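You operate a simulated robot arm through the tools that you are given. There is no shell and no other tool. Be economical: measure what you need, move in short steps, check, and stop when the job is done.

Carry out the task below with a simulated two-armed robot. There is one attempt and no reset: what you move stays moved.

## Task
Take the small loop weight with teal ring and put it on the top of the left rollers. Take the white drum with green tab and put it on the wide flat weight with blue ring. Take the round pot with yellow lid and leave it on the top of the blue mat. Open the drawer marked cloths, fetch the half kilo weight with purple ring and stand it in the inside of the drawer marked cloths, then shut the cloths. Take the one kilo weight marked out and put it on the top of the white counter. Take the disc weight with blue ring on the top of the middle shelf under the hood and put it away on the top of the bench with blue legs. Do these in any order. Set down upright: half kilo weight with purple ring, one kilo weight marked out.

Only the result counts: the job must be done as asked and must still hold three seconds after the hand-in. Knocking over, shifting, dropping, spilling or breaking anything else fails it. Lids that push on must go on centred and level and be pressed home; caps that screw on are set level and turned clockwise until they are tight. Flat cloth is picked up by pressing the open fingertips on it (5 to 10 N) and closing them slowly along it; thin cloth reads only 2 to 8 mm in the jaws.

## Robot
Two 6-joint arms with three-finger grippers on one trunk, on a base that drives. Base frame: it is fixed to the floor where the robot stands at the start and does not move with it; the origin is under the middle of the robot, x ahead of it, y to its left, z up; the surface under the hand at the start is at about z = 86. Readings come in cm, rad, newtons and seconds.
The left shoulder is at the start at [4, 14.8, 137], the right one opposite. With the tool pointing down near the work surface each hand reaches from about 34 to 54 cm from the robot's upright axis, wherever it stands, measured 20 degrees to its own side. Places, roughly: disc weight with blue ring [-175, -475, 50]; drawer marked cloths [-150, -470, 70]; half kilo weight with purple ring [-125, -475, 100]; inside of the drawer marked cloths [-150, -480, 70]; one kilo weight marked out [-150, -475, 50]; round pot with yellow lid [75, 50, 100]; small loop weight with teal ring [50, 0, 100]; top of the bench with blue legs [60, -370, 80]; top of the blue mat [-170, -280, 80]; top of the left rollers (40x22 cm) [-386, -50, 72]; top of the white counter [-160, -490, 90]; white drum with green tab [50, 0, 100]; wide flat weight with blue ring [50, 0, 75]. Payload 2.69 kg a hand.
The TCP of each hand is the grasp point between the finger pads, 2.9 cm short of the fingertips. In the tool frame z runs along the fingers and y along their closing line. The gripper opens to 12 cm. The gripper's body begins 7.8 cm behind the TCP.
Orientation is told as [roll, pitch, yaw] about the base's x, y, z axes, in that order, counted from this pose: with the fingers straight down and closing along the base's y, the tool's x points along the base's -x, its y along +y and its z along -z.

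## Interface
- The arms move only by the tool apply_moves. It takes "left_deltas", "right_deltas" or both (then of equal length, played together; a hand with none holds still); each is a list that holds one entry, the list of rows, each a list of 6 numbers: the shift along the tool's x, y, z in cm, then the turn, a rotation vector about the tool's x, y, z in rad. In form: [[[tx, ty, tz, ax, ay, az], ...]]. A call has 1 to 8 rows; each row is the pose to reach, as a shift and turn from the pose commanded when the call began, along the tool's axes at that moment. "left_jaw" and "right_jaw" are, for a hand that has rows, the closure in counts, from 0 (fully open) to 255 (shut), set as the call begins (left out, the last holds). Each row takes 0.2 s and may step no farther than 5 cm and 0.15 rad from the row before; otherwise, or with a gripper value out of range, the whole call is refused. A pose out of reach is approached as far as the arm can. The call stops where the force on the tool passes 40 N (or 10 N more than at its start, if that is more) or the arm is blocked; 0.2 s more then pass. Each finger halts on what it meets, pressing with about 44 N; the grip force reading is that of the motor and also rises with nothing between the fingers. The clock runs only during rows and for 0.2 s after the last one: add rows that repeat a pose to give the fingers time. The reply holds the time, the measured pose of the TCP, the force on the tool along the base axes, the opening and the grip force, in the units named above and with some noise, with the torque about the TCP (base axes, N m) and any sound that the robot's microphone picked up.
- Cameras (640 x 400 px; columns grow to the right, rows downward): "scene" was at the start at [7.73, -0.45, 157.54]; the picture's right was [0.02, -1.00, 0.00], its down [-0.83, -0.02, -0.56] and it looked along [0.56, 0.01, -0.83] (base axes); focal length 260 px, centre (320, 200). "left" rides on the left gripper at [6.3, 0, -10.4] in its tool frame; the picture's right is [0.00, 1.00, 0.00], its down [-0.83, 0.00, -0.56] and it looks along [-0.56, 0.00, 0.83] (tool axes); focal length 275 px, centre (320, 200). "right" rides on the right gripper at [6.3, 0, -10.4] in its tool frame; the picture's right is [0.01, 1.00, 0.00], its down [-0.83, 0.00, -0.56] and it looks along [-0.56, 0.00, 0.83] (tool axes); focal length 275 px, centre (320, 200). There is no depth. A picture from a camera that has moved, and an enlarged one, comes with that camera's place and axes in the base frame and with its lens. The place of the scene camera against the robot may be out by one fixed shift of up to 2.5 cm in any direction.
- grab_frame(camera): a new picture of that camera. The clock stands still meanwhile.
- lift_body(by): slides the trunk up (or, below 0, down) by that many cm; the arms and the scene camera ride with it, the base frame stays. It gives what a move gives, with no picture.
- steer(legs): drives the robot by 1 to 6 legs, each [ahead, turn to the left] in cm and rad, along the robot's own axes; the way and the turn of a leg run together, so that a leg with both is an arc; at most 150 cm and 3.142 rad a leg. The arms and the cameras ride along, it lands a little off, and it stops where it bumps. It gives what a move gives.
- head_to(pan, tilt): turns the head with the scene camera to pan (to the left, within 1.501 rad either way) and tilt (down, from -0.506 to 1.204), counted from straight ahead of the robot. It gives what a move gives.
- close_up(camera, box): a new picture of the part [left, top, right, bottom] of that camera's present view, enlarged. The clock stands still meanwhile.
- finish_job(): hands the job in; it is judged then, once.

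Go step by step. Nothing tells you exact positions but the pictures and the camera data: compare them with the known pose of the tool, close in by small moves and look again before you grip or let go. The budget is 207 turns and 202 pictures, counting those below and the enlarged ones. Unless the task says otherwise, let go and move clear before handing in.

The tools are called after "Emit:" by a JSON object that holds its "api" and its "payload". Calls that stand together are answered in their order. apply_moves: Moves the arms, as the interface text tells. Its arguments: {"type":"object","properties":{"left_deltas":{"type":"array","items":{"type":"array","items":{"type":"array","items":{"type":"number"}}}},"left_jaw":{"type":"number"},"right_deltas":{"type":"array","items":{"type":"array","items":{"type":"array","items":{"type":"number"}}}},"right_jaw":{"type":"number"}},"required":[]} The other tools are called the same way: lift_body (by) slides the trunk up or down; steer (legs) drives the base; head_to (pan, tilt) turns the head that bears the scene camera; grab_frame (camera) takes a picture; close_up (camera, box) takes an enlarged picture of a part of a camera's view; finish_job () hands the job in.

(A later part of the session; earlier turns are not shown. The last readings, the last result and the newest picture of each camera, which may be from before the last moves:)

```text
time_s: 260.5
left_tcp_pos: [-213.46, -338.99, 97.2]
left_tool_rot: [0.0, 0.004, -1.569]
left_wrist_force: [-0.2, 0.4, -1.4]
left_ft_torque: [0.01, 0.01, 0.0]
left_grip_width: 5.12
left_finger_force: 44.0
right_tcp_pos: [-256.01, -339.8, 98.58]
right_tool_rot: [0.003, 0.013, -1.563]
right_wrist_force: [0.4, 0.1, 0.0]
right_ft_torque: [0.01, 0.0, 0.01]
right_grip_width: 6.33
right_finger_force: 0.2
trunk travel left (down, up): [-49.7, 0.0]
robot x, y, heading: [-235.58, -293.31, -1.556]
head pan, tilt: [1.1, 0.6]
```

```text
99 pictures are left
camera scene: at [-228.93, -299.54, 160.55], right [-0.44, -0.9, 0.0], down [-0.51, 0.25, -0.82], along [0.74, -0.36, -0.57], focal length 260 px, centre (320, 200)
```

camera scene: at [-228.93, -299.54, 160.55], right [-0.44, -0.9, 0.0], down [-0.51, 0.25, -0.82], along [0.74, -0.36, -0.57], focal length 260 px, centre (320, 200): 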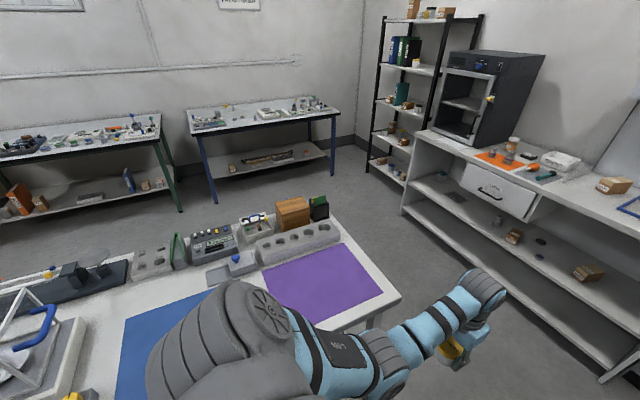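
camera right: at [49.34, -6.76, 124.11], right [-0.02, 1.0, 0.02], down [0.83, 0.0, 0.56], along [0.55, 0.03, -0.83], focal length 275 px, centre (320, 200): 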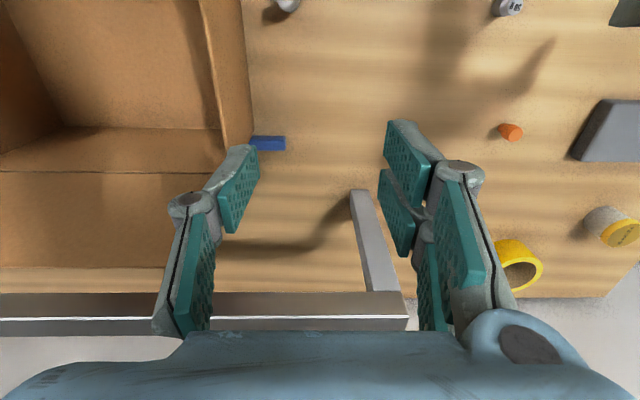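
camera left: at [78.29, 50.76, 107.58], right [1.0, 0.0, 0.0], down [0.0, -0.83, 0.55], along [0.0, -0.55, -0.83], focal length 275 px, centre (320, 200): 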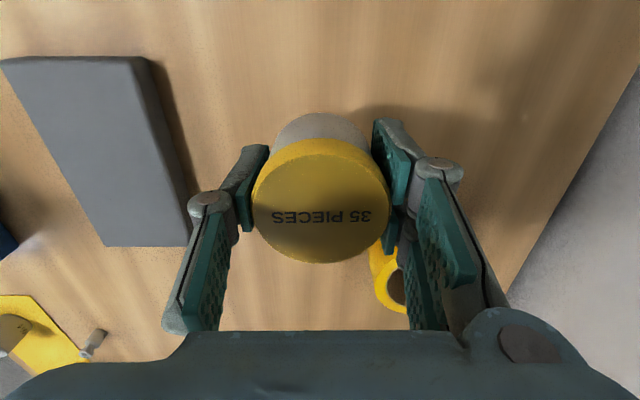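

Emit:
{"api": "steer", "payload": {"legs": [[5, 0], [0, 1.556]]}}

Emit:
{"api": "apply_moves", "payload": {"left_deltas": [[[0, -2.5, 0, 0, 0, 0], [0, -5, 1, 0, 0, 0], [0, -5, 1, 0, 0, 0]]]}}

Emit:
{"api": "head_to", "payload": {"pan": 0.2, "tilt": 0.9}}

Emit:
{"api": "grab_frame", "payload": {"camera": "scene"}}

Emit:
{"api": "grab_frame", "payload": {"camera": "left"}}

```text
time_s: 265.2
left_tcp_pos: [-188.79, -277.1, 97.06]
left_tool_rot: [0.0, 0.002, -0.026]
left_wrist_force: [0.2, 0.0, -0.6]
left_ft_torque: [-0.01, -0.01, 0.0]
left_grip_width: 5.09
left_finger_force: 44.0
right_tcp_pos: [-189.14, -319.68, 98.57]
right_tool_rot: [0.001, 0.013, -0.021]
right_wrist_force: [-0.1, 0.1, 0.8]
right_ft_torque: [0.03, -0.01, 0.0]
right_grip_width: 6.33
right_finger_force: 0.1
trunk travel left (down, up): [-49.7, 0.0]
robot x, y, heading: [-235.59, -297.8, -0.01]
head pan, tilt: [1.1, 0.6]
```

```text
time_s: 266.0
left_tcp_pos: [-188.98, -282.01, 95.99]
left_tool_rot: [-0.002, 0.003, -0.025]
left_wrist_force: [-0.3, 0.4, -1.6]
left_ft_torque: [0.0, 0.0, -0.02]
left_grip_width: 5.1
left_finger_force: 43.9
right_tcp_pos: [-189.09, -319.74, 98.53]
right_tool_rot: [0.003, 0.014, -0.019]
right_wrist_force: [-0.2, 0.3, -0.1]
right_ft_torque: [-0.03, -0.02, -0.02]
right_grip_width: 6.37
right_finger_force: 0.1
trunk travel left (down, up): [-49.7, 0.0]
robot x, y, heading: [-235.58, -297.83, -0.011]
head pan, tilt: [1.1, 0.6]
```

```text
time_s: 267.2
left_tcp_pos: [-189.03, -282.0, 96.02]
left_tool_rot: [-0.001, 0.004, -0.027]
left_wrist_force: [-0.3, -0.3, -1.0]
left_ft_torque: [0.01, -0.02, -0.01]
left_grip_width: 5.12
left_finger_force: 44.4
right_tcp_pos: [-189.18, -319.66, 98.57]
right_tool_rot: [0.003, 0.014, -0.019]
right_wrist_force: [0.5, 0.2, 0.3]
right_ft_torque: [0.01, 0.0, 0.02]
right_grip_width: 6.35
right_finger_force: 0.0
trunk travel left (down, up): [-49.7, 0.0]
robot x, y, heading: [-235.5, -297.64, -0.013]
head pan, tilt: [0.201, 0.901]
```

```text
98 pictures are left
camera scene: at [-227.37, -297.15, 158.07], right [0.19, -0.98, 0.0], down [-0.77, -0.15, -0.62], along [0.61, 0.12, -0.78], focal length 260 px, centre (320, 200)
```

scene: 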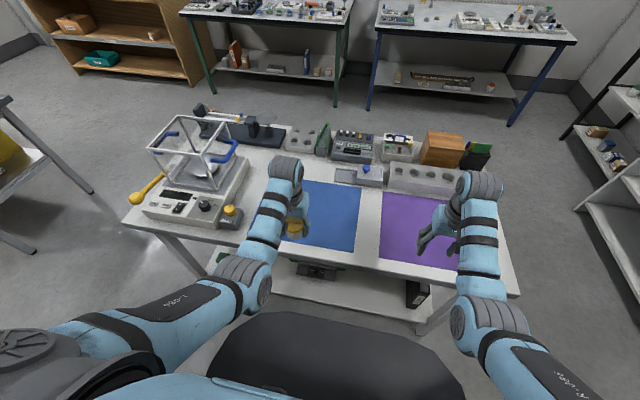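

```text
97 pictures are left
camera left: at [-195.32, -281.92, 106.57], right [0.03, 1.0, 0.0], down [0.83, -0.03, 0.55], along [0.55, -0.02, -0.83], focal length 275 px, centre (320, 200)
```

left: 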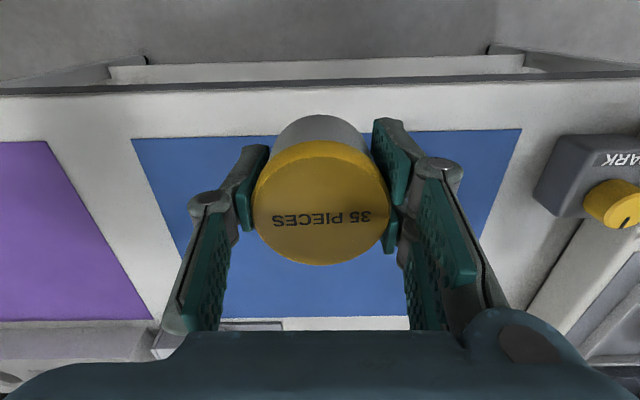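

Emit:
{"api": "steer", "payload": {"legs": [[14, 0]]}}

Emit:
{"api": "lift_body", "payload": {"by": -9}}

Emit:
{"api": "grab_frame", "payload": {"camera": "left"}}

```text
time_s: 268.5
left_tcp_pos: [-175.08, -282.16, 96.24]
left_tool_rot: [0.0, 0.0, -0.026]
left_wrist_force: [-1.4, 1.0, -0.8]
left_ft_torque: [-0.02, 0.0, 0.03]
left_grip_width: 5.12
left_finger_force: 43.7
right_tcp_pos: [-175.29, -319.64, 98.73]
right_tool_rot: [0.001, 0.009, -0.02]
right_wrist_force: [0.0, -0.8, 0.4]
right_ft_torque: [0.03, -0.03, -0.02]
right_grip_width: 6.36
right_finger_force: 0.2
trunk travel left (down, up): [-49.7, 0.0]
robot x, y, heading: [-220.97, -298.06, -0.008]
head pan, tilt: [0.201, 0.901]
```

```text
time_s: 269.7
left_tcp_pos: [-174.92, -282.22, 87.16]
left_tool_rot: [0.002, 0.003, -0.028]
left_wrist_force: [-0.2, -0.4, -1.9]
left_ft_torque: [0.01, -0.03, 0.01]
left_grip_width: 5.12
left_finger_force: 43.4
right_tcp_pos: [-175.0, -319.79, 89.65]
right_tool_rot: [0.001, 0.013, -0.022]
right_wrist_force: [-0.1, -0.8, -0.5]
right_ft_torque: [-0.01, -0.02, 0.01]
right_grip_width: 6.37
right_finger_force: 0.0
trunk travel left (down, up): [-40.7, 9.0]
robot x, y, heading: [-221.49, -298.01, -0.011]
head pan, tilt: [0.201, 0.901]
```

```text
96 pictures are left
camera left: at [-181.26, -282.04, 97.62], right [0.03, 1.0, 0.0], down [0.83, -0.03, 0.55], along [0.55, -0.02, -0.83], focal length 275 px, centre (320, 200)
```

left: 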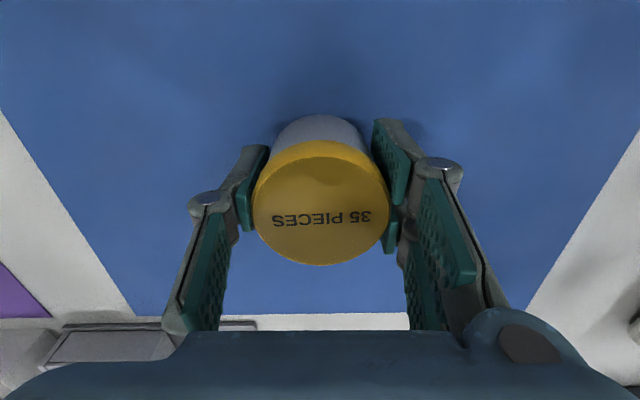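

Over the mat; lower in small steps until contact.

Emit:
{"api": "apply_moves", "payload": {"left_deltas": [[[0, 0, 1.5, 0, 0, 0], [0, 0, 2.5, 0, 0, 0], [0, 0, 3.2, 0, 0, 0], [0, 0, 3.6, 0, 0, 0], [0, 0, 4.0, 0, 0, 0], [0, 0, 4.4, 0, 0, 0], [0, 0, 4.6, 0, 0, 0]]]}}

```text
time_s: 270.5
left_tcp_pos: [-174.63, -282.18, 84.88]
left_tool_rot: [0.004, -0.013, -0.024]
left_wrist_force: [-10.0, -1.4, 27.7]
left_ft_torque: [0.41, 0.51, 0.16]
left_grip_width: 5.19
left_finger_force: 44.2
right_tcp_pos: [-175.26, -319.89, 89.8]
right_tool_rot: [0.002, 0.009, -0.021]
right_wrist_force: [-0.1, 0.6, 0.0]
right_ft_torque: [0.03, 0.02, -0.01]
right_grip_width: 6.36
right_finger_force: 0.0
trunk travel left (down, up): [-40.7, 9.0]
robot x, y, heading: [-221.59, -297.98, -0.006]
head pan, tilt: [0.201, 0.901]
stopped in row 3 (left hand): the force on the tool passed its limit at 60 N (the readings are from after the stop); the commanded pose is now the measured one
```

Emit:
{"api": "apply_moves", "payload": {"left_deltas": [[[0, 0, -0.2, 0, 0, 0], [0, 0, -0.3, 0, 0, 0]]]}}

Emit:
{"api": "grab_frame", "payload": {"camera": "left"}}

```text
time_s: 271.1
left_tcp_pos: [-174.52, -282.07, 84.77]
left_tool_rot: [0.001, -0.009, -0.025]
left_wrist_force: [-3.8, -0.6, 10.5]
left_ft_torque: [0.1, -0.1, 0.06]
left_grip_width: 5.15
left_finger_force: 43.9
right_tcp_pos: [-175.04, -319.86, 89.65]
right_tool_rot: [0.001, 0.012, -0.019]
right_wrist_force: [0.5, 0.4, 0.7]
right_ft_torque: [-0.02, -0.02, 0.0]
right_grip_width: 6.38
right_finger_force: 0.2
trunk travel left (down, up): [-40.7, 9.0]
robot x, y, heading: [-221.63, -298.04, -0.015]
head pan, tilt: [0.201, 0.901]
```

```text
95 pictures are left
camera left: at [-180.99, -282.01, 95.24], right [0.03, 1.0, 0.0], down [0.83, -0.03, 0.56], along [0.56, -0.01, -0.83], focal length 275 px, centre (320, 200)
```

left: 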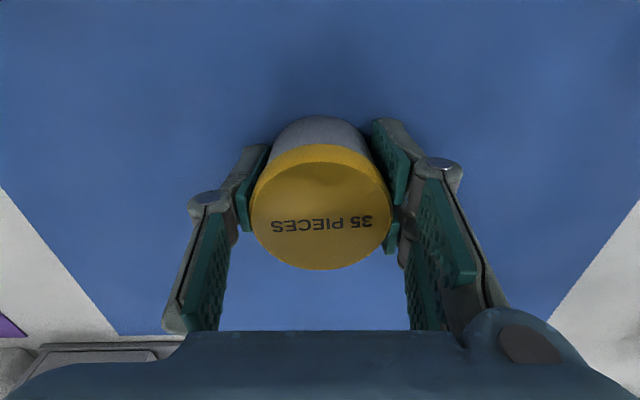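

Emit:
{"api": "apply_moves", "payload": {"left_deltas": [[[0, 0, -0.2, 0, 0, 0]]]}}

Emit:
{"api": "apply_moves", "payload": {"left_deltas": [[[0, 0, 0, 0, 0, 0], [0, 0, 0, 0, 0, 0], [0, 0, 0, 0, 0, 0]]], "left_jaw": 60}}

Emit:
{"api": "apply_moves", "payload": {"left_deltas": [[[0, 0, -3, 0, 0, 0], [0, 0, -6, 0, 0, 0]]]}}

Emit:
{"api": "lift_body", "payload": {"by": 9}}

Emit:
{"api": "grab_frame", "payload": {"camera": "left"}}

```text
time_s: 271.5
left_tcp_pos: [-174.34, -282.08, 84.84]
left_tool_rot: [0.001, -0.007, -0.026]
left_wrist_force: [0.1, 0.3, -1.1]
left_ft_torque: [-0.03, -0.02, -0.03]
left_grip_width: 5.15
left_finger_force: 44.3
right_tcp_pos: [-174.96, -319.67, 89.6]
right_tool_rot: [0.002, 0.014, -0.021]
right_wrist_force: [0.6, 0.2, -0.9]
right_ft_torque: [0.0, 0.02, 0.04]
right_grip_width: 6.34
right_finger_force: 0.0
trunk travel left (down, up): [-40.7, 9.0]
robot x, y, heading: [-221.11, -298.03, -0.008]
head pan, tilt: [0.201, 0.901]
```

```text
time_s: 272.3
left_tcp_pos: [-174.33, -282.13, 84.88]
left_tool_rot: [0.002, -0.006, -0.024]
left_wrist_force: [0.5, -0.5, 0.7]
left_ft_torque: [0.0, 0.04, 0.0]
left_grip_width: 9.19
left_finger_force: 0.1
right_tcp_pos: [-174.99, -319.78, 89.64]
right_tool_rot: [0.001, 0.014, -0.021]
right_wrist_force: [0.4, -0.2, -1.0]
right_ft_torque: [-0.01, -0.02, -0.01]
right_grip_width: 6.34
right_finger_force: 0.1
trunk travel left (down, up): [-40.7, 9.0]
robot x, y, heading: [-221.26, -298.0, -0.01]
head pan, tilt: [0.201, 0.901]
```

```text
time_s: 272.9
left_tcp_pos: [-174.25, -282.15, 90.99]
left_tool_rot: [0.0, -0.007, -0.025]
left_wrist_force: [-0.1, 0.2, 0.1]
left_ft_torque: [0.0, -0.01, -0.02]
left_grip_width: 9.2
left_finger_force: 0.1
right_tcp_pos: [-174.99, -319.83, 89.68]
right_tool_rot: [0.002, 0.015, -0.021]
right_wrist_force: [-0.6, 0.2, 0.6]
right_ft_torque: [0.0, 0.01, 0.0]
right_grip_width: 6.35
right_finger_force: 0.1
trunk travel left (down, up): [-40.7, 9.0]
robot x, y, heading: [-220.96, -297.91, -0.006]
head pan, tilt: [0.201, 0.901]
```

```text
time_s: 274.2
left_tcp_pos: [-174.46, -282.1, 99.85]
left_tool_rot: [0.001, -0.007, -0.025]
left_wrist_force: [-0.3, -0.2, -0.3]
left_ft_torque: [0.0, -0.01, 0.02]
left_grip_width: 9.19
left_finger_force: 0.0
right_tcp_pos: [-174.97, -319.78, 98.62]
right_tool_rot: [0.002, 0.015, -0.021]
right_wrist_force: [0.7, 0.4, 0.3]
right_ft_torque: [0.02, -0.01, 0.03]
right_grip_width: 6.36
right_finger_force: 0.0
trunk travel left (down, up): [-49.7, 0.0]
robot x, y, heading: [-221.61, -298.19, -0.009]
head pan, tilt: [0.201, 0.901]
```

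```text
94 pictures are left
camera left: at [-180.81, -282.0, 110.4], right [0.03, 1.0, 0.0], down [0.83, -0.03, 0.56], along [0.56, -0.01, -0.83], focal length 275 px, centre (320, 200)
```

left: 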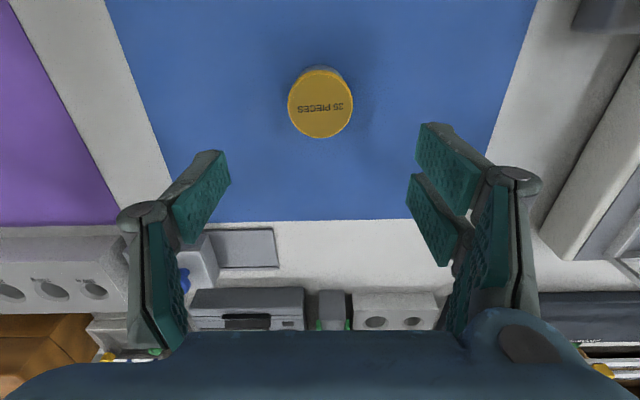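

Pot placed. Now drive to the counter with the cloths drawer.

Emit:
{"api": "steer", "payload": {"legs": [[-16, 0], [0, -1.56], [103, 0], [0, 1.57], [85, 0], [0, -1.57]]}}

Emit:
{"api": "head_to", "payload": {"pan": 0, "tilt": 0.6}}

Emit:
{"api": "grab_frame", "payload": {"camera": "scene"}}

```text
time_s: 295.9
left_tcp_pos: [-141.3, -449.4, 99.89]
left_tool_rot: [0.0, -0.007, -1.606]
left_wrist_force: [0.3, 0.2, 0.5]
left_ft_torque: [-0.01, 0.0, 0.0]
left_grip_width: 9.17
left_finger_force: 0.0
right_tcp_pos: [-178.95, -448.48, 98.46]
right_tool_rot: [0.0, 0.014, -1.6]
right_wrist_force: [-0.9, 0.8, -0.1]
right_ft_torque: [-0.01, -0.01, 0.0]
right_grip_width: 6.36
right_finger_force: 0.0
trunk travel left (down, up): [-49.7, 0.0]
robot x, y, heading: [-156.73, -402.33, -1.588]
head pan, tilt: [0.201, 0.901]
```

```text
time_s: 296.6
left_tcp_pos: [-141.19, -449.32, 99.97]
left_tool_rot: [0.001, -0.006, -1.605]
left_wrist_force: [-0.7, 0.1, -0.2]
left_ft_torque: [-0.01, 0.02, 0.03]
left_grip_width: 9.19
left_finger_force: 0.1
right_tcp_pos: [-178.97, -448.42, 98.71]
right_tool_rot: [0.002, 0.014, -1.6]
right_wrist_force: [0.3, -0.4, 0.0]
right_ft_torque: [0.01, -0.01, -0.01]
right_grip_width: 6.35
right_finger_force: 0.0
trunk travel left (down, up): [-49.7, 0.0]
robot x, y, heading: [-156.65, -402.52, -1.588]
head pan, tilt: [0.0, 0.6]
```

```text
93 pictures are left
camera scene: at [-158.48, -413.81, 160.54], right [-1.0, 0.02, 0.0], down [0.01, 0.57, -0.82], along [-0.02, -0.82, -0.57], focal length 260 px, centre (320, 200)
```

scene: 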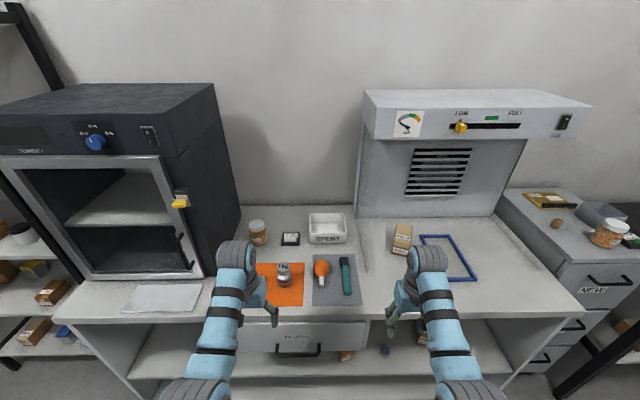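

Emit:
{"api": "close_up", "payload": {"camera": "scene", "box": [200, 200, 400, 400]}}

Emit:
{"api": "head_to", "payload": {"pan": -0.1, "tilt": 0.95}}

Emit:
{"api": "grab_frame", "payload": {"camera": "scene"}}

```text
2.00 times, centred on (300, 300) of scene
camera zoom: at [-158.48, -413.81, 160.54], right [-1.0, 0.02, 0.0], down [0.01, 0.57, -0.82], along [-0.02, -0.82, -0.57], focal length 519 px, centre (360, 0)
```

zoom: 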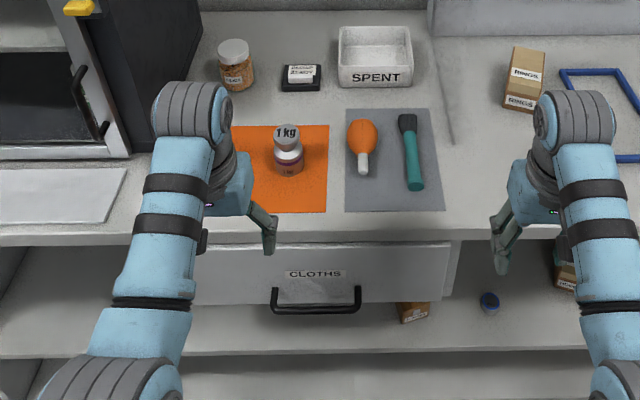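

```text
time_s: 297.5
left_tcp_pos: [-141.21, -449.56, 99.92]
left_tool_rot: [0.001, -0.006, -1.605]
left_wrist_force: [0.7, 0.6, 0.7]
left_ft_torque: [0.01, 0.03, 0.0]
left_grip_width: 9.18
left_finger_force: 0.0
right_tcp_pos: [-179.04, -448.41, 98.55]
right_tool_rot: [0.002, 0.013, -1.601]
right_wrist_force: [-0.8, -0.4, -0.5]
right_ft_torque: [0.01, -0.01, 0.02]
right_grip_width: 6.33
right_finger_force: 0.1
trunk travel left (down, up): [-49.7, 0.0]
robot x, y, heading: [-156.66, -402.02, -1.585]
head pan, tilt: [-0.099, 0.949]
```

```text
91 pictures are left
camera scene: at [-159.16, -412.2, 157.71], right [-0.99, 0.12, 0.0], down [0.1, 0.81, -0.58], along [-0.07, -0.58, -0.81], focal length 260 px, centre (320, 200)
```

scene: 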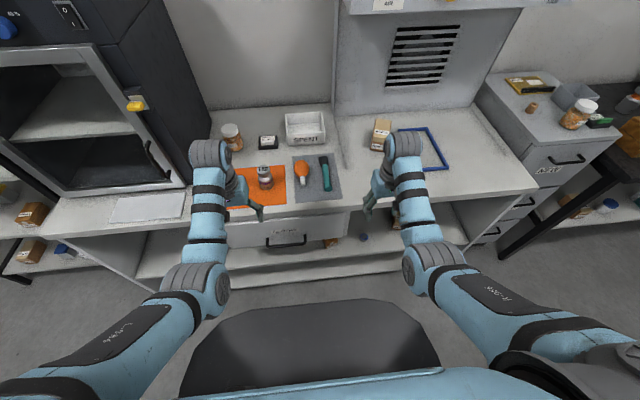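

Emit:
{"api": "grab_frame", "payload": {"camera": "left"}}

Emit:
{"api": "grab_frame", "payload": {"camera": "right"}}

```text
90 pictures are left
camera left: at [-141.15, -443.1, 110.37], right [1.0, -0.04, 0.0], down [-0.03, -0.83, 0.56], along [-0.02, -0.56, -0.83], focal length 275 px, centre (320, 200)
```

left: 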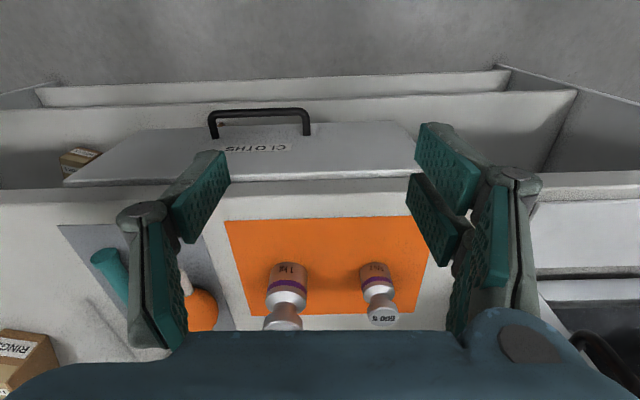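

```text
89 pictures are left
camera right: at [-178.83, -442.29, 109.09], right [1.0, -0.03, 0.0], down [-0.02, -0.84, 0.54], along [-0.01, -0.54, -0.84], focal length 275 px, centre (320, 200)
```

right: 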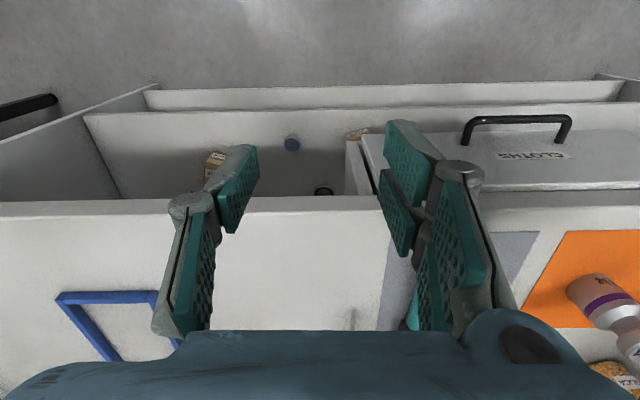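

The counter holds two purple-ringed weights; the smaller at about (-136,-468) is the half kilo. The cloths handle bar triangulates to (-150,-454.7,69.4). I'll turn the left gripper to close fore-aft so it can grasp the bar.

Emit:
{"api": "apply_moves", "payload": {"left_deltas": [[[0, 0, 0, 0, 0, 0.15], [0, 0, 0, 0, 0, 0.3], [0, 0, 0, 0, 0, 0.45], [0, 0, 0, 0, 0, 0.6], [0, 0, 0, 0, 0, 0.75], [0, 0, 0, 0, 0, 0.9], [0, 0, 0, 0, 0, 1.05], [0, 0, 0, 0, 0, 1.2]]], "left_jaw": 150}}

Emit:
{"api": "apply_moves", "payload": {"left_deltas": [[[0, 0, 0, 0, 0, 0.15], [0, 0, 0, 0, 0, 0.3], [0, 0, 0, 0, 0, 0.37]]]}}

Emit:
{"api": "apply_moves", "payload": {"left_deltas": [[[0, -1, 0, -0.15, 0, 0], [0, -2, 0, -0.3, 0, 0], [0, -3, 0, -0.45, 0, 0], [0, -4, 0, -0.6, 0, 0], [0, -4, 0, -0.6, 0, 0]]]}}

```text
time_s: 299.3
left_tcp_pos: [-141.21, -449.32, 99.88]
left_tool_rot: [0.006, 0.001, -2.807]
left_wrist_force: [0.3, 0.5, -0.7]
left_ft_torque: [0.03, -0.01, -0.02]
left_grip_width: 4.92
left_finger_force: 0.1
right_tcp_pos: [-178.99, -448.4, 98.65]
right_tool_rot: [0.003, 0.014, -1.601]
right_wrist_force: [-0.3, 0.4, -0.7]
right_ft_torque: [0.01, 0.0, -0.02]
right_grip_width: 6.33
right_finger_force: 0.0
trunk travel left (down, up): [-49.7, 0.0]
robot x, y, heading: [-157.15, -402.31, -1.589]
head pan, tilt: [-0.099, 0.949]
```

```text
time_s: 300.1
left_tcp_pos: [-141.35, -449.35, 99.9]
left_tool_rot: [0.006, 0.002, 3.106]
left_wrist_force: [0.3, -0.1, 0.4]
left_ft_torque: [-0.04, -0.02, -0.02]
left_grip_width: 4.95
left_finger_force: 0.1
right_tcp_pos: [-178.97, -448.42, 98.63]
right_tool_rot: [0.003, 0.015, -1.6]
right_wrist_force: [-0.2, -0.5, -0.8]
right_ft_torque: [-0.02, -0.01, -0.01]
right_grip_width: 6.34
right_finger_force: 0.0
trunk travel left (down, up): [-49.7, 0.0]
robot x, y, heading: [-156.78, -402.27, -1.588]
head pan, tilt: [-0.099, 0.949]
```

```text
time_s: 301.3
left_tcp_pos: [-140.9, -446.16, 100.86]
left_tool_rot: [0.634, 0.007, 3.107]
left_wrist_force: [-0.3, -0.3, -0.3]
left_ft_torque: [-0.04, 0.01, -0.01]
left_grip_width: 4.93
left_finger_force: 0.1
right_tcp_pos: [-178.99, -448.43, 98.59]
right_tool_rot: [0.002, 0.016, -1.601]
right_wrist_force: [0.1, 0.5, 1.0]
right_ft_torque: [0.03, -0.02, 0.01]
right_grip_width: 6.35
right_finger_force: 0.2
trunk travel left (down, up): [-49.7, 0.0]
robot x, y, heading: [-157.03, -402.35, -1.591]
head pan, tilt: [-0.099, 0.949]
```

Emit:
{"api": "steer", "payload": {"legs": [[-6, 0]]}}

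Emit:
{"api": "lift_body", "payload": {"by": -27}}

Emit:
{"api": "apply_moves", "payload": {"left_deltas": [[[-2, 2, 1, 0, 0, 0], [-4, 4.5, 2.5, 0, 0, 0], [-6, 7, 4, 0, 0, 0], [-6, 7, 4, 0, 0, 0]]], "left_jaw": 181}}

Emit:
{"api": "grab_frame", "payload": {"camera": "left"}}

Emit:
{"api": "grab_frame", "payload": {"camera": "right"}}

```text
time_s: 302.2
left_tcp_pos: [-140.89, -440.96, 100.24]
left_tool_rot: [0.62, 0.004, 3.111]
left_wrist_force: [1.3, -0.2, 1.2]
left_ft_torque: [0.0, 0.02, 0.0]
left_grip_width: 4.95
left_finger_force: 0.0
right_tcp_pos: [-178.82, -443.32, 98.07]
right_tool_rot: [0.001, 0.024, -1.598]
right_wrist_force: [0.4, -1.9, -0.9]
right_ft_torque: [0.08, -0.01, -0.01]
right_grip_width: 6.32
right_finger_force: 0.1
trunk travel left (down, up): [-49.7, 0.0]
robot x, y, heading: [-156.96, -396.48, -1.589]
head pan, tilt: [-0.099, 0.949]
```

```text
time_s: 305.0
left_tcp_pos: [-140.47, -440.26, 73.82]
left_tool_rot: [0.631, 0.016, 3.109]
left_wrist_force: [-0.3, 0.3, 0.5]
left_ft_torque: [0.02, 0.02, 0.0]
left_grip_width: 4.92
left_finger_force: 0.1
right_tcp_pos: [-178.8, -442.36, 71.77]
right_tool_rot: [0.001, 0.01, -1.6]
right_wrist_force: [0.6, 0.9, 0.6]
right_ft_torque: [-0.03, -0.02, 0.02]
right_grip_width: 6.32
right_finger_force: 0.0
trunk travel left (down, up): [-22.7, 27.0]
robot x, y, heading: [-156.47, -396.55, -1.592]
head pan, tilt: [-0.099, 0.949]
```

```text
time_s: 305.8
left_tcp_pos: [-139.21, -446.86, 73.0]
left_tool_rot: [0.616, 0.153, -3.132]
left_wrist_force: [-0.1, 0.5, 0.6]
left_ft_torque: [0.0, -0.01, -0.03]
left_grip_width: 3.48
left_finger_force: 0.1
right_tcp_pos: [-178.87, -442.57, 71.74]
right_tool_rot: [0.002, 0.012, -1.599]
right_wrist_force: [0.3, 0.4, -0.5]
right_ft_torque: [-0.01, 0.01, 0.01]
right_grip_width: 6.34
right_finger_force: 0.0
trunk travel left (down, up): [-22.7, 27.0]
robot x, y, heading: [-156.48, -396.53, -1.59]
head pan, tilt: [-0.099, 0.949]
stopped in row 3 (left hand): the arm was blocked; the commanded pose is now the measured one
```

```text
88 pictures are left
camera left: at [-134.36, -440.78, 82.48], right [-0.08, -0.82, 0.57], down [-0.89, 0.32, 0.32], along [-0.44, -0.48, -0.76], focal length 275 px, centre (320, 200)
```

left: 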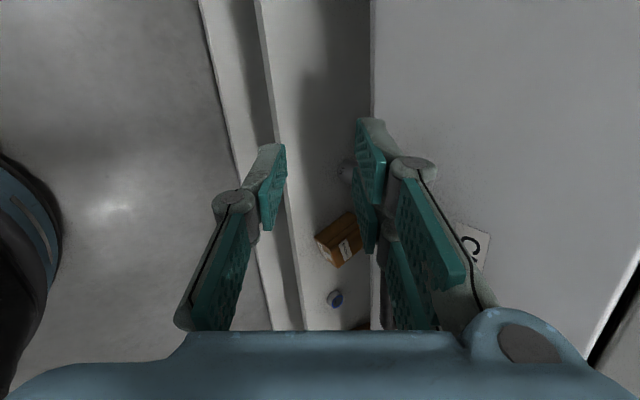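

```text
87 pictures are left
camera right: at [-178.67, -436.39, 82.22], right [1.0, -0.02, 0.0], down [-0.02, -0.84, 0.55], along [-0.01, -0.55, -0.84], focal length 275 px, centre (320, 200)
```

right: 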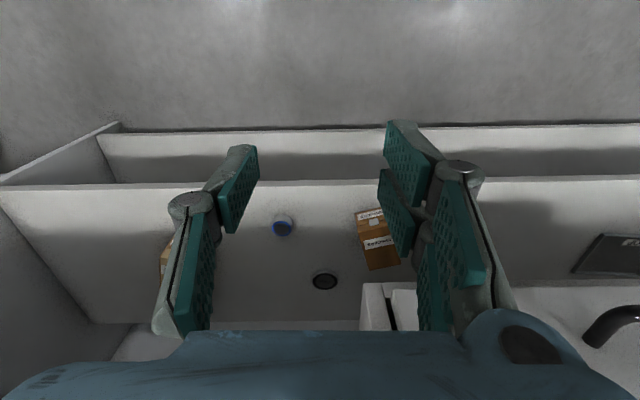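

Emit:
{"api": "apply_moves", "payload": {"left_deltas": [[[0, 0, -3, 0, 0, 0], [0, 0, -4, 0, 0.08, 0], [0, 0, -4, 0, 0.15, 0]]]}}

Emit:
{"api": "steer", "payload": {"legs": [[0, -0.17]]}}

Emit:
{"api": "grab_frame", "payload": {"camera": "left"}}

Emit:
{"api": "grab_frame", "payload": {"camera": "scene"}}

```text
time_s: 306.6
left_tcp_pos: [-132.2, -444.91, 76.94]
left_tool_rot: [0.673, 0.424, -2.996]
left_wrist_force: [-0.1, 0.2, 0.9]
left_ft_torque: [-0.01, -0.01, -0.02]
left_grip_width: 3.47
left_finger_force: 0.0
right_tcp_pos: [-178.82, -442.48, 71.64]
right_tool_rot: [0.002, 0.012, -1.6]
right_wrist_force: [-0.1, -0.1, -0.3]
right_ft_torque: [0.01, -0.03, 0.02]
right_grip_width: 6.34
right_finger_force: 0.0
trunk travel left (down, up): [-22.7, 27.0]
robot x, y, heading: [-156.68, -396.7, -1.586]
head pan, tilt: [-0.099, 0.949]
stopped in row 3 (left hand): the arm was blocked; the commanded pose is now the measured one
```

```text
time_s: 307.7
left_tcp_pos: [-140.7, -448.27, 76.93]
left_tool_rot: [0.675, 0.424, 3.118]
left_wrist_force: [-0.7, 0.1, -0.1]
left_ft_torque: [-0.02, 0.0, 0.0]
left_grip_width: 3.46
left_finger_force: 0.0
right_tcp_pos: [-186.15, -438.14, 71.54]
right_tool_rot: [0.001, 0.012, -1.766]
right_wrist_force: [0.2, 0.1, 0.1]
right_ft_torque: [-0.03, -0.03, -0.06]
right_grip_width: 6.34
right_finger_force: 0.0
trunk travel left (down, up): [-22.7, 27.0]
robot x, y, heading: [-156.91, -396.21, -1.756]
head pan, tilt: [-0.099, 0.949]
```

```text
86 pictures are left
camera left: at [-138.3, -442.0, 87.14], right [-0.28, -0.78, 0.57], down [-0.93, 0.37, 0.05], along [-0.25, -0.51, -0.82], focal length 275 px, centre (320, 200)
```

left: 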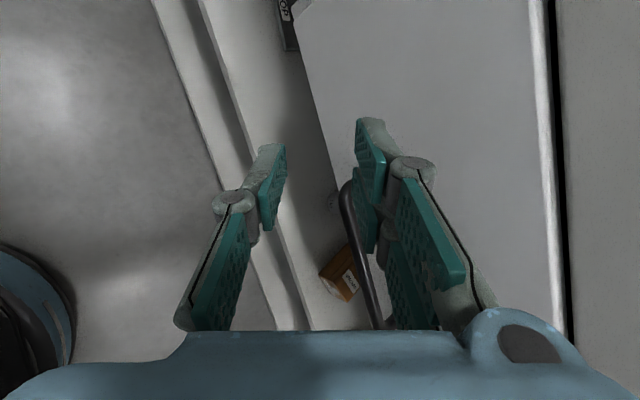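

```text
85 pictures are left
camera scene: at [-160.56, -405.93, 130.81], right [-0.96, 0.28, 0.0], down [0.23, 0.78, -0.58], along [-0.16, -0.56, -0.81], focal length 260 px, centre (320, 200)
```

scene: 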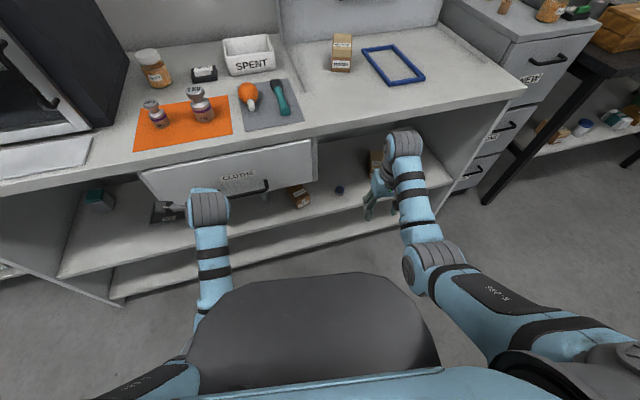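

The low elbow seems to hit the base; I'll back off, raise the trunk and restore the tool orientation.

Emit:
{"api": "steer", "payload": {"legs": [[-9, 0]]}}

Emit:
{"api": "lift_body", "payload": {"by": 10}}

Emit:
{"api": "apply_moves", "payload": {"left_deltas": [[[0, 0, 0, 0, -0.14, 0], [0, 0, 0, 0, -0.28, 0], [0, 0, 0, 0, -0.41, 0], [0, 0, 0, 0, -0.41, 0]]]}}

Emit:
{"api": "grab_frame", "payload": {"camera": "left"}}

```text
time_s: 308.8
left_tcp_pos: [-139.08, -439.58, 76.98]
left_tool_rot: [0.674, 0.423, 3.117]
left_wrist_force: [0.3, -0.3, 0.4]
left_ft_torque: [0.02, 0.0, 0.0]
left_grip_width: 3.51
left_finger_force: 0.0
right_tcp_pos: [-184.55, -429.28, 71.64]
right_tool_rot: [0.002, 0.011, -1.768]
right_wrist_force: [0.2, 0.1, 0.2]
right_ft_torque: [-0.03, -0.02, 0.0]
right_grip_width: 6.33
right_finger_force: 0.1
trunk travel left (down, up): [-22.7, 27.0]
robot x, y, heading: [-155.19, -387.67, -1.764]
head pan, tilt: [-0.099, 0.949]
```

```text
time_s: 310.1
left_tcp_pos: [-139.09, -439.51, 86.89]
left_tool_rot: [0.674, 0.426, 3.118]
left_wrist_force: [0.3, -0.2, 0.0]
left_ft_torque: [-0.04, -0.02, -0.02]
left_grip_width: 3.49
left_finger_force: 0.1
right_tcp_pos: [-184.59, -429.35, 81.65]
right_tool_rot: [0.002, 0.011, -1.768]
right_wrist_force: [-0.5, -0.4, 0.3]
right_ft_torque: [0.03, -0.02, -0.02]
right_grip_width: 6.33
right_finger_force: 0.1
trunk travel left (down, up): [-32.7, 17.0]
robot x, y, heading: [-155.19, -387.58, -1.757]
head pan, tilt: [-0.099, 0.949]
```

```text
time_s: 311.1
left_tcp_pos: [-139.26, -439.52, 87.02]
left_tool_rot: [0.608, 0.093, 2.868]
left_wrist_force: [-0.4, -0.3, -0.2]
left_ft_torque: [-0.01, -0.01, 0.03]
left_grip_width: 3.49
left_finger_force: 0.2
right_tcp_pos: [-184.64, -429.3, 81.63]
right_tool_rot: [0.002, 0.012, -1.768]
right_wrist_force: [-0.1, -0.6, 0.1]
right_ft_torque: [0.0, 0.01, 0.0]
right_grip_width: 6.34
right_finger_force: 0.0
trunk travel left (down, up): [-32.7, 17.0]
robot x, y, heading: [-154.97, -387.27, -1.76]
head pan, tilt: [-0.099, 0.949]
```

```text
84 pictures are left
camera left: at [-132.36, -435.38, 96.17], right [-0.28, -0.77, 0.57], down [-0.75, 0.55, 0.38], along [-0.6, -0.32, -0.73], focal length 275 px, centre (320, 200)
```

left: 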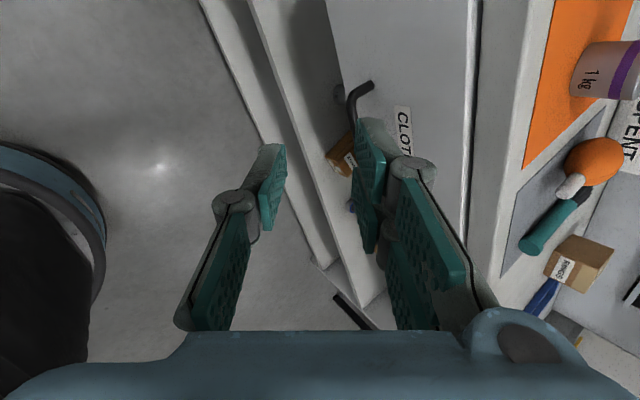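

Emit:
{"api": "apply_moves", "payload": {"left_deltas": [[[0, 0, 0, 0.012, 0.077, -0.11], [0, 0, 0, 0.024, 0.154, -0.22], [0, 0, 0, 0.024, 0.154, -0.22]]]}}

Emit:
{"api": "steer", "payload": {"legs": [[5, 0]]}}

Emit:
{"api": "lift_body", "payload": {"by": -3}}

Emit:
{"api": "apply_moves", "payload": {"left_deltas": [[[-2.5, 0, 3.5, 0, 0, 0], [-5, 0, 7, 0, 0, 0], [-7.5, 0, 9.5, 0, 0, 0], [-7.5, 0, 9.5, 0, 0, 0]]]}}

Emit:
{"api": "grab_frame", "payload": {"camera": "left"}}

```text
time_s: 311.9
left_tcp_pos: [-139.16, -439.56, 86.87]
left_tool_rot: [0.611, 0.092, 3.138]
left_wrist_force: [-0.5, 0.9, 0.6]
left_ft_torque: [0.01, 0.01, 0.01]
left_grip_width: 3.48
left_finger_force: 0.1
right_tcp_pos: [-184.53, -429.3, 81.62]
right_tool_rot: [0.001, 0.013, -1.768]
right_wrist_force: [-0.6, -0.2, -0.1]
right_ft_torque: [-0.01, 0.02, -0.03]
right_grip_width: 6.35
right_finger_force: 0.0
trunk travel left (down, up): [-32.7, 17.0]
robot x, y, heading: [-154.94, -387.48, -1.757]
head pan, tilt: [-0.099, 0.949]
```

```text
time_s: 312.8
left_tcp_pos: [-139.93, -443.82, 87.23]
left_tool_rot: [0.616, 0.093, 3.137]
left_wrist_force: [0.5, 1.2, 0.1]
left_ft_torque: [-0.03, -0.02, -0.01]
left_grip_width: 3.46
left_finger_force: 0.1
right_tcp_pos: [-185.47, -433.72, 81.85]
right_tool_rot: [0.002, 0.005, -1.767]
right_wrist_force: [0.2, 2.0, 0.0]
right_ft_torque: [-0.06, 0.0, -0.01]
right_grip_width: 6.33
right_finger_force: 0.0
trunk travel left (down, up): [-32.7, 17.0]
robot x, y, heading: [-155.92, -392.1, -1.757]
head pan, tilt: [-0.099, 0.949]
```

```text
time_s: 313.6
left_tcp_pos: [-140.16, -444.52, 83.92]
left_tool_rot: [0.608, 0.096, 3.137]
left_wrist_force: [-0.5, -0.3, -0.3]
left_ft_torque: [0.01, -0.02, 0.02]
left_grip_width: 3.48
left_finger_force: 0.0
right_tcp_pos: [-185.55, -434.18, 78.5]
right_tool_rot: [0.001, 0.013, -1.767]
right_wrist_force: [-0.2, -0.3, 0.2]
right_ft_torque: [-0.02, -0.01, 0.0]
right_grip_width: 6.37
right_finger_force: 0.1
trunk travel left (down, up): [-29.7, 20.0]
robot x, y, heading: [-155.8, -392.39, -1.756]
head pan, tilt: [-0.099, 0.949]
```

```text
time_s: 314.6
left_tcp_pos: [-146.75, -449.66, 75.31]
left_tool_rot: [0.61, 0.095, 3.137]
left_wrist_force: [0.8, 0.5, -0.5]
left_ft_torque: [0.0, 0.04, -0.02]
left_grip_width: 3.47
left_finger_force: 0.0
right_tcp_pos: [-185.32, -434.1, 78.6]
right_tool_rot: [0.001, 0.011, -1.769]
right_wrist_force: [0.5, -0.3, -0.5]
right_ft_torque: [0.05, 0.0, 0.0]
right_grip_width: 6.36
right_finger_force: 0.0
trunk travel left (down, up): [-29.7, 20.0]
robot x, y, heading: [-155.98, -392.42, -1.762]
head pan, tilt: [-0.099, 0.949]
```

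```text
83 pictures are left
camera left: at [-141.39, -443.86, 84.51], right [-0.06, -0.82, 0.57], down [-0.87, 0.33, 0.37], along [-0.49, -0.47, -0.73], focal length 275 px, centre (320, 200)
```

left: 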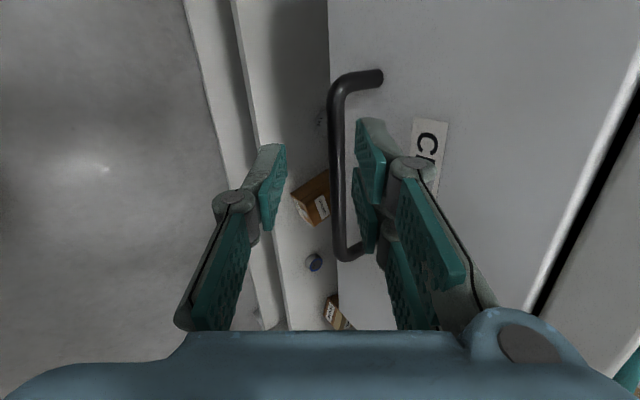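

Emit:
{"api": "apply_moves", "payload": {"left_deltas": [[[0, 1.0, 0.5, 0, 0, 0], [0, 1.0, 3.0, 0, 0, 0], [0, 1.0, 5.5, 0, 0, 0], [0, 1.0, 5.5, 0, 0, 0]]]}}

Emit:
{"api": "grab_frame", "payload": {"camera": "left"}}

```text
time_s: 315.6
left_tcp_pos: [-146.43, -453.74, 71.42]
left_tool_rot: [0.609, 0.094, 3.137]
left_wrist_force: [-0.2, -0.7, 0.4]
left_ft_torque: [0.03, -0.01, -0.03]
left_grip_width: 3.47
left_finger_force: 0.1
right_tcp_pos: [-185.5, -434.05, 78.66]
right_tool_rot: [0.002, 0.013, -1.767]
right_wrist_force: [0.3, 0.4, -0.4]
right_ft_torque: [0.0, 0.0, -0.02]
right_grip_width: 6.35
right_finger_force: 0.1
trunk travel left (down, up): [-29.7, 20.0]
robot x, y, heading: [-156.09, -392.12, -1.757]
head pan, tilt: [-0.099, 0.949]
```

```text
82 pictures are left
camera left: at [-140.99, -447.82, 80.64], right [-0.06, -0.82, 0.57], down [-0.87, 0.33, 0.37], along [-0.49, -0.47, -0.73], focal length 275 px, centre (320, 200)
```

left: 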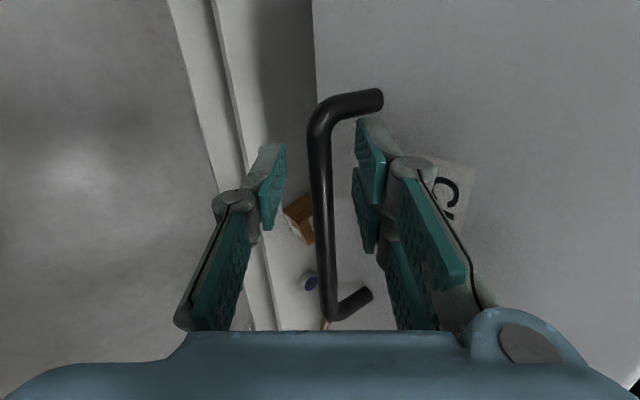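

Emit:
{"api": "apply_moves", "payload": {"left_deltas": [[[0, -0.5, 0.6, 0, 0, 0], [0, -0.6, 1.3, 0, 0, 0], [0, -0.6, 1.3, 0, 0, 0]]]}}

Emit:
{"api": "apply_moves", "payload": {"left_deltas": [[[0, 0, 0, 0, 0, 0], [0, 0, 0, 0, 0, 0], [0, 0, 0, 0, 0, 0]]], "left_jaw": 255}}

Emit:
{"api": "grab_frame", "payload": {"camera": "left"}}

```text
time_s: 316.4
left_tcp_pos: [-146.4, -454.02, 70.09]
left_tool_rot: [0.61, 0.095, 3.137]
left_wrist_force: [-3.0, 1.1, 0.4]
left_ft_torque: [-0.02, 0.0, -0.1]
left_grip_width: 3.52
left_finger_force: 0.2
right_tcp_pos: [-185.44, -434.29, 78.56]
right_tool_rot: [0.003, 0.011, -1.767]
right_wrist_force: [0.1, 0.5, 0.7]
right_ft_torque: [0.03, 0.01, -0.04]
right_grip_width: 6.36
right_finger_force: 0.1
trunk travel left (down, up): [-29.7, 20.0]
robot x, y, heading: [-156.35, -392.5, -1.761]
head pan, tilt: [-0.099, 0.949]
```

```text
time_s: 317.2
left_tcp_pos: [-146.48, -453.84, 70.2]
left_tool_rot: [0.613, 0.092, 3.14]
left_wrist_force: [-5.6, -2.4, 15.2]
left_ft_torque: [-0.07, 1.14, 0.84]
left_grip_width: 1.19
left_finger_force: 38.5
right_tcp_pos: [-185.53, -433.95, 78.85]
right_tool_rot: [0.003, 0.01, -1.769]
right_wrist_force: [-0.4, 0.9, -0.1]
right_ft_torque: [0.01, -0.02, -0.01]
right_grip_width: 6.36
right_finger_force: 0.0
trunk travel left (down, up): [-29.7, 20.0]
robot x, y, heading: [-156.4, -392.19, -1.762]
head pan, tilt: [-0.099, 0.949]
```

```text
81 pictures are left
camera left: at [-140.96, -448.07, 79.46], right [-0.06, -0.82, 0.57], down [-0.87, 0.33, 0.37], along [-0.49, -0.47, -0.73], focal length 275 px, centre (320, 200)
```

left: 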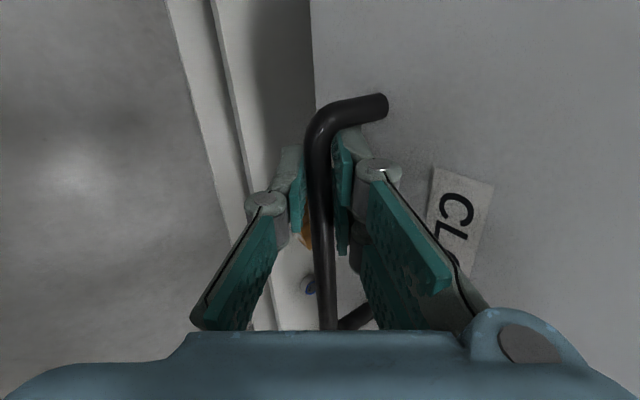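

Emit:
{"api": "steer", "payload": {"legs": [[-6, 0]]}}

Emit:
{"api": "apply_moves", "payload": {"left_deltas": [[[-0.6, 0, 0, 0, 0, 0], [-1.1, 0, 0, 0, 0, 0]]]}}

Emit:
{"api": "grab_frame", "payload": {"camera": "scene"}}

```text
time_s: 318.2
left_tcp_pos: [-146.25, -448.6, 70.3]
left_tool_rot: [0.613, 0.075, 3.13]
left_wrist_force: [-10.7, 2.1, -4.2]
left_ft_torque: [0.11, -0.41, 1.66]
left_grip_width: 1.16
left_finger_force: 38.8
right_tcp_pos: [-184.74, -428.69, 78.71]
right_tool_rot: [0.001, 0.014, -1.772]
right_wrist_force: [-0.4, 0.2, 0.7]
right_ft_torque: [0.01, 0.03, 0.03]
right_grip_width: 6.34
right_finger_force: 0.1
trunk travel left (down, up): [-29.7, 20.0]
robot x, y, heading: [-154.97, -387.12, -1.766]
head pan, tilt: [-0.099, 0.949]
stopped in leg 1: the force on the tool passed its limit at 45 N (the readings are from after the stop); the commanded pose is now the measured one
```

```text
time_s: 318.8
left_tcp_pos: [-146.36, -448.78, 70.21]
left_tool_rot: [0.616, 0.08, 3.137]
left_wrist_force: [36.0, 1.0, 8.6]
left_ft_torque: [0.01, 0.58, 1.14]
left_grip_width: 1.18
left_finger_force: 39.4
right_tcp_pos: [-184.09, -428.71, 78.77]
right_tool_rot: [-0.004, 0.012, -1.771]
right_wrist_force: [0.1, -0.3, -0.3]
right_ft_torque: [0.01, -0.03, 0.02]
right_grip_width: 6.38
right_finger_force: 0.1
trunk travel left (down, up): [-29.7, 20.0]
robot x, y, heading: [-155.15, -387.1, -1.758]
head pan, tilt: [-0.099, 0.949]
```

```text
80 pictures are left
camera scene: at [-158.13, -396.55, 137.77], right [-0.96, 0.28, 0.01], down [0.23, 0.78, -0.58], along [-0.17, -0.56, -0.81], focal length 260 px, centre (320, 200)
```

scene: 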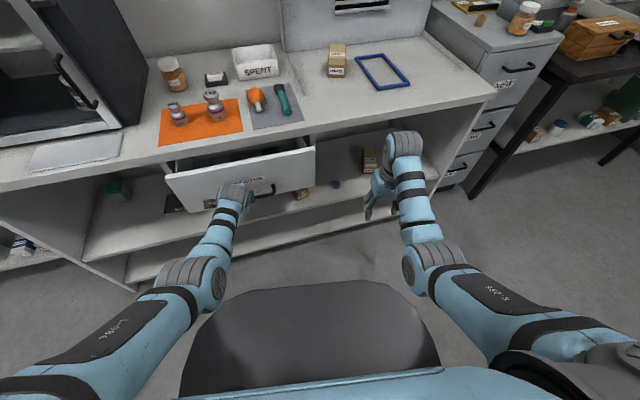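

Emit:
{"api": "apply_moves", "payload": {"left_deltas": [[[1.0, 0, 0, 0, 0, 0], [1.0, -1.64, -1.14, 0, 0, 0], [1.0, -3.3, -2.28, 0, 0, 0], [1.0, -4.9, -3.4, 0, 0, 0], [1.0, -6.5, -4.5, 0, 0, 0], [1.0, -6.5, -4.5, 0, 0, 0]]]}}

```text
time_s: 320.2
left_tcp_pos: [-146.35, -440.94, 70.27]
left_tool_rot: [0.619, 0.078, 3.131]
left_wrist_force: [-17.0, -0.2, 12.0]
left_ft_torque: [-0.09, 1.73, 0.39]
left_grip_width: 1.18
left_finger_force: 38.5
right_tcp_pos: [-184.73, -428.73, 78.59]
right_tool_rot: [0.003, 0.012, -1.769]
right_wrist_force: [-0.1, 0.7, 0.8]
right_ft_torque: [0.02, 0.01, -0.03]
right_grip_width: 6.35
right_finger_force: 0.0
trunk travel left (down, up): [-29.7, 20.0]
robot x, y, heading: [-154.68, -387.37, -1.769]
head pan, tilt: [-0.099, 0.949]
```

Emit:
{"api": "apply_moves", "payload": {"left_deltas": [[[-0.5, -1.6, -1.1, 0, 0, 0], [-0.5, -3.3, -2.3, 0, 0, 0], [-0.5, -4.5, -3.1, 0, 0, 0], [-0.5, -4.5, -3.1, 0, 0, 0]]]}}

Emit:
{"api": "grab_frame", "payload": {"camera": "scene"}}

```text
time_s: 321.1
left_tcp_pos: [-146.33, -436.33, 70.35]
left_tool_rot: [0.619, 0.087, 3.13]
left_wrist_force: [-28.2, 0.6, -23.0]
left_ft_torque: [-0.13, -0.1, 1.18]
left_grip_width: 1.23
left_finger_force: 39.3
right_tcp_pos: [-185.0, -428.83, 78.48]
right_tool_rot: [0.004, 0.014, -1.775]
right_wrist_force: [-0.6, 1.1, 0.5]
right_ft_torque: [-0.04, 0.0, 0.01]
right_grip_width: 6.34
right_finger_force: 0.1
trunk travel left (down, up): [-29.7, 20.0]
robot x, y, heading: [-155.15, -387.25, -1.773]
head pan, tilt: [-0.099, 0.949]
stopped in row 4 (left hand): the force on the tool passed its limit at 42 N (the readings are from after the stop); the commanded pose is now the measured one
```

```text
79 pictures are left
camera scene: at [-159.26, -396.82, 137.7], right [-0.96, 0.3, 0.0], down [0.24, 0.78, -0.58], along [-0.17, -0.56, -0.81], focal length 260 px, centre (320, 200)
```

scene: 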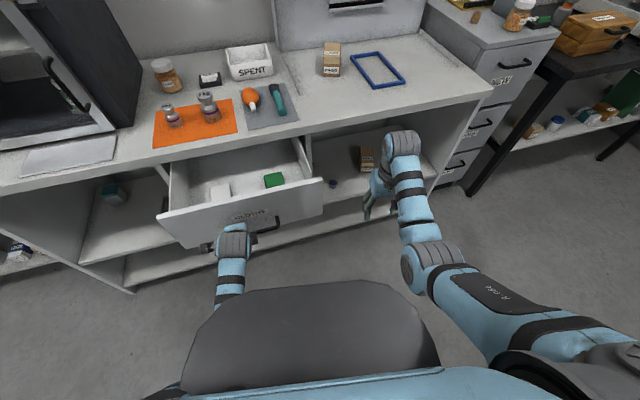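

Drawer is open ~17 cm. Release the bar, back out, and raise.

Emit:
{"api": "apply_moves", "payload": {"left_deltas": [[[0, 0, 0, 0, 0, 0], [0, 0, 0, 0, 0, 0], [0, 0, 0, 0, 0, 0]]], "left_jaw": 175}}

Emit:
{"api": "apply_moves", "payload": {"left_deltas": [[[0, 0, -3, 0, 0, 0], [0, 0, -6.5, 0, 0, 0], [0, 0, -6.5, 0, 0, 0]]]}}

Emit:
{"api": "steer", "payload": {"legs": [[-8, 0]]}}

Emit:
{"api": "lift_body", "payload": {"by": 20}}

Emit:
{"api": "grab_frame", "payload": {"camera": "scene"}}

```text
time_s: 321.9
left_tcp_pos: [-146.35, -436.32, 70.4]
left_tool_rot: [0.62, 0.092, 3.13]
left_wrist_force: [-31.9, 0.3, -14.9]
left_ft_torque: [0.36, 0.45, -0.9]
left_grip_width: 3.29
left_finger_force: 0.1
right_tcp_pos: [-185.01, -428.81, 78.45]
right_tool_rot: [0.004, 0.016, -1.775]
right_wrist_force: [-0.2, 0.5, -0.3]
right_ft_torque: [0.0, 0.01, 0.01]
right_grip_width: 6.32
right_finger_force: 0.0
trunk travel left (down, up): [-29.7, 20.0]
robot x, y, heading: [-155.03, -387.03, -1.767]
head pan, tilt: [-0.099, 0.949]
```

```text
time_s: 322.1
left_tcp_pos: [-146.34, -436.15, 70.72]
left_tool_rot: [0.618, 0.081, 3.126]
left_wrist_force: [-23.9, -0.1, -12.9]
left_ft_torque: [0.35, 0.52, -0.74]
left_grip_width: 3.44
left_finger_force: 0.1
right_tcp_pos: [-184.93, -428.73, 78.44]
right_tool_rot: [0.001, 0.013, -1.777]
right_wrist_force: [-0.1, -0.3, 0.8]
right_ft_torque: [-0.02, 0.02, 0.0]
right_grip_width: 6.34
right_finger_force: 0.1
trunk travel left (down, up): [-29.7, 20.0]
robot x, y, heading: [-155.04, -387.3, -1.772]
head pan, tilt: [-0.099, 0.949]
stopped in row 1 (left hand): the force on the tool passed its limit at 83 N (the readings are from after the stop); the commanded pose is now the measured one
```

```text
time_s: 323.0
left_tcp_pos: [-145.54, -433.77, 71.38]
left_tool_rot: [0.639, 0.078, 3.13]
left_wrist_force: [-1.0, 0.3, 2.4]
left_ft_torque: [-0.09, -0.02, -0.02]
left_grip_width: 4.01
left_finger_force: 1.9
right_tcp_pos: [-184.17, -425.98, 78.62]
right_tool_rot: [0.002, 0.01, -1.773]
right_wrist_force: [-1.3, 0.1, -0.6]
right_ft_torque: [-0.03, 0.02, 0.01]
right_grip_width: 6.36
right_finger_force: 0.1
trunk travel left (down, up): [-29.7, 20.0]
robot x, y, heading: [-154.21, -384.35, -1.779]
head pan, tilt: [-0.099, 0.949]
stopped in leg 1: the force on the tool passed its limit at 48 N (the readings are from after the stop); the commanded pose is now the measured one
```

```text
time_s: 325.2
left_tcp_pos: [-145.47, -433.73, 91.24]
left_tool_rot: [0.637, 0.079, 3.13]
left_wrist_force: [0.1, -0.4, -0.2]
left_ft_torque: [-0.04, -0.01, 0.01]
left_grip_width: 3.76
left_finger_force: 0.1
right_tcp_pos: [-184.27, -426.02, 98.63]
right_tool_rot: [-0.001, 0.012, -1.775]
right_wrist_force: [0.8, 0.4, -0.3]
right_ft_torque: [0.02, -0.02, -0.02]
right_grip_width: 6.35
right_finger_force: 0.0
trunk travel left (down, up): [-49.7, 0.0]
robot x, y, heading: [-154.39, -384.55, -1.771]
head pan, tilt: [-0.099, 0.949]
```

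```text
78 pictures are left
camera scene: at [-158.45, -393.96, 157.73], right [-0.95, 0.3, 0.0], down [0.24, 0.78, -0.58], along [-0.17, -0.56, -0.81], focal length 260 px, centre (320, 200)
```

scene: 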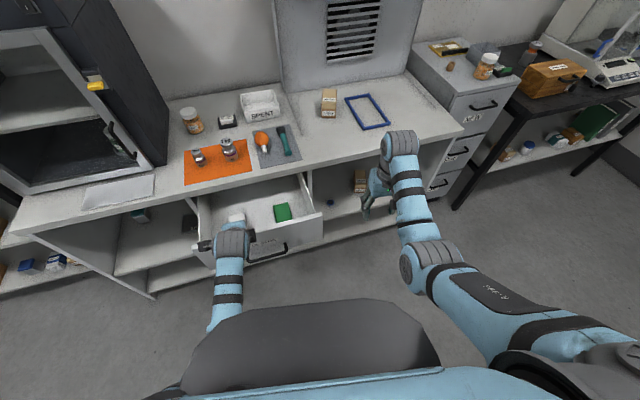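

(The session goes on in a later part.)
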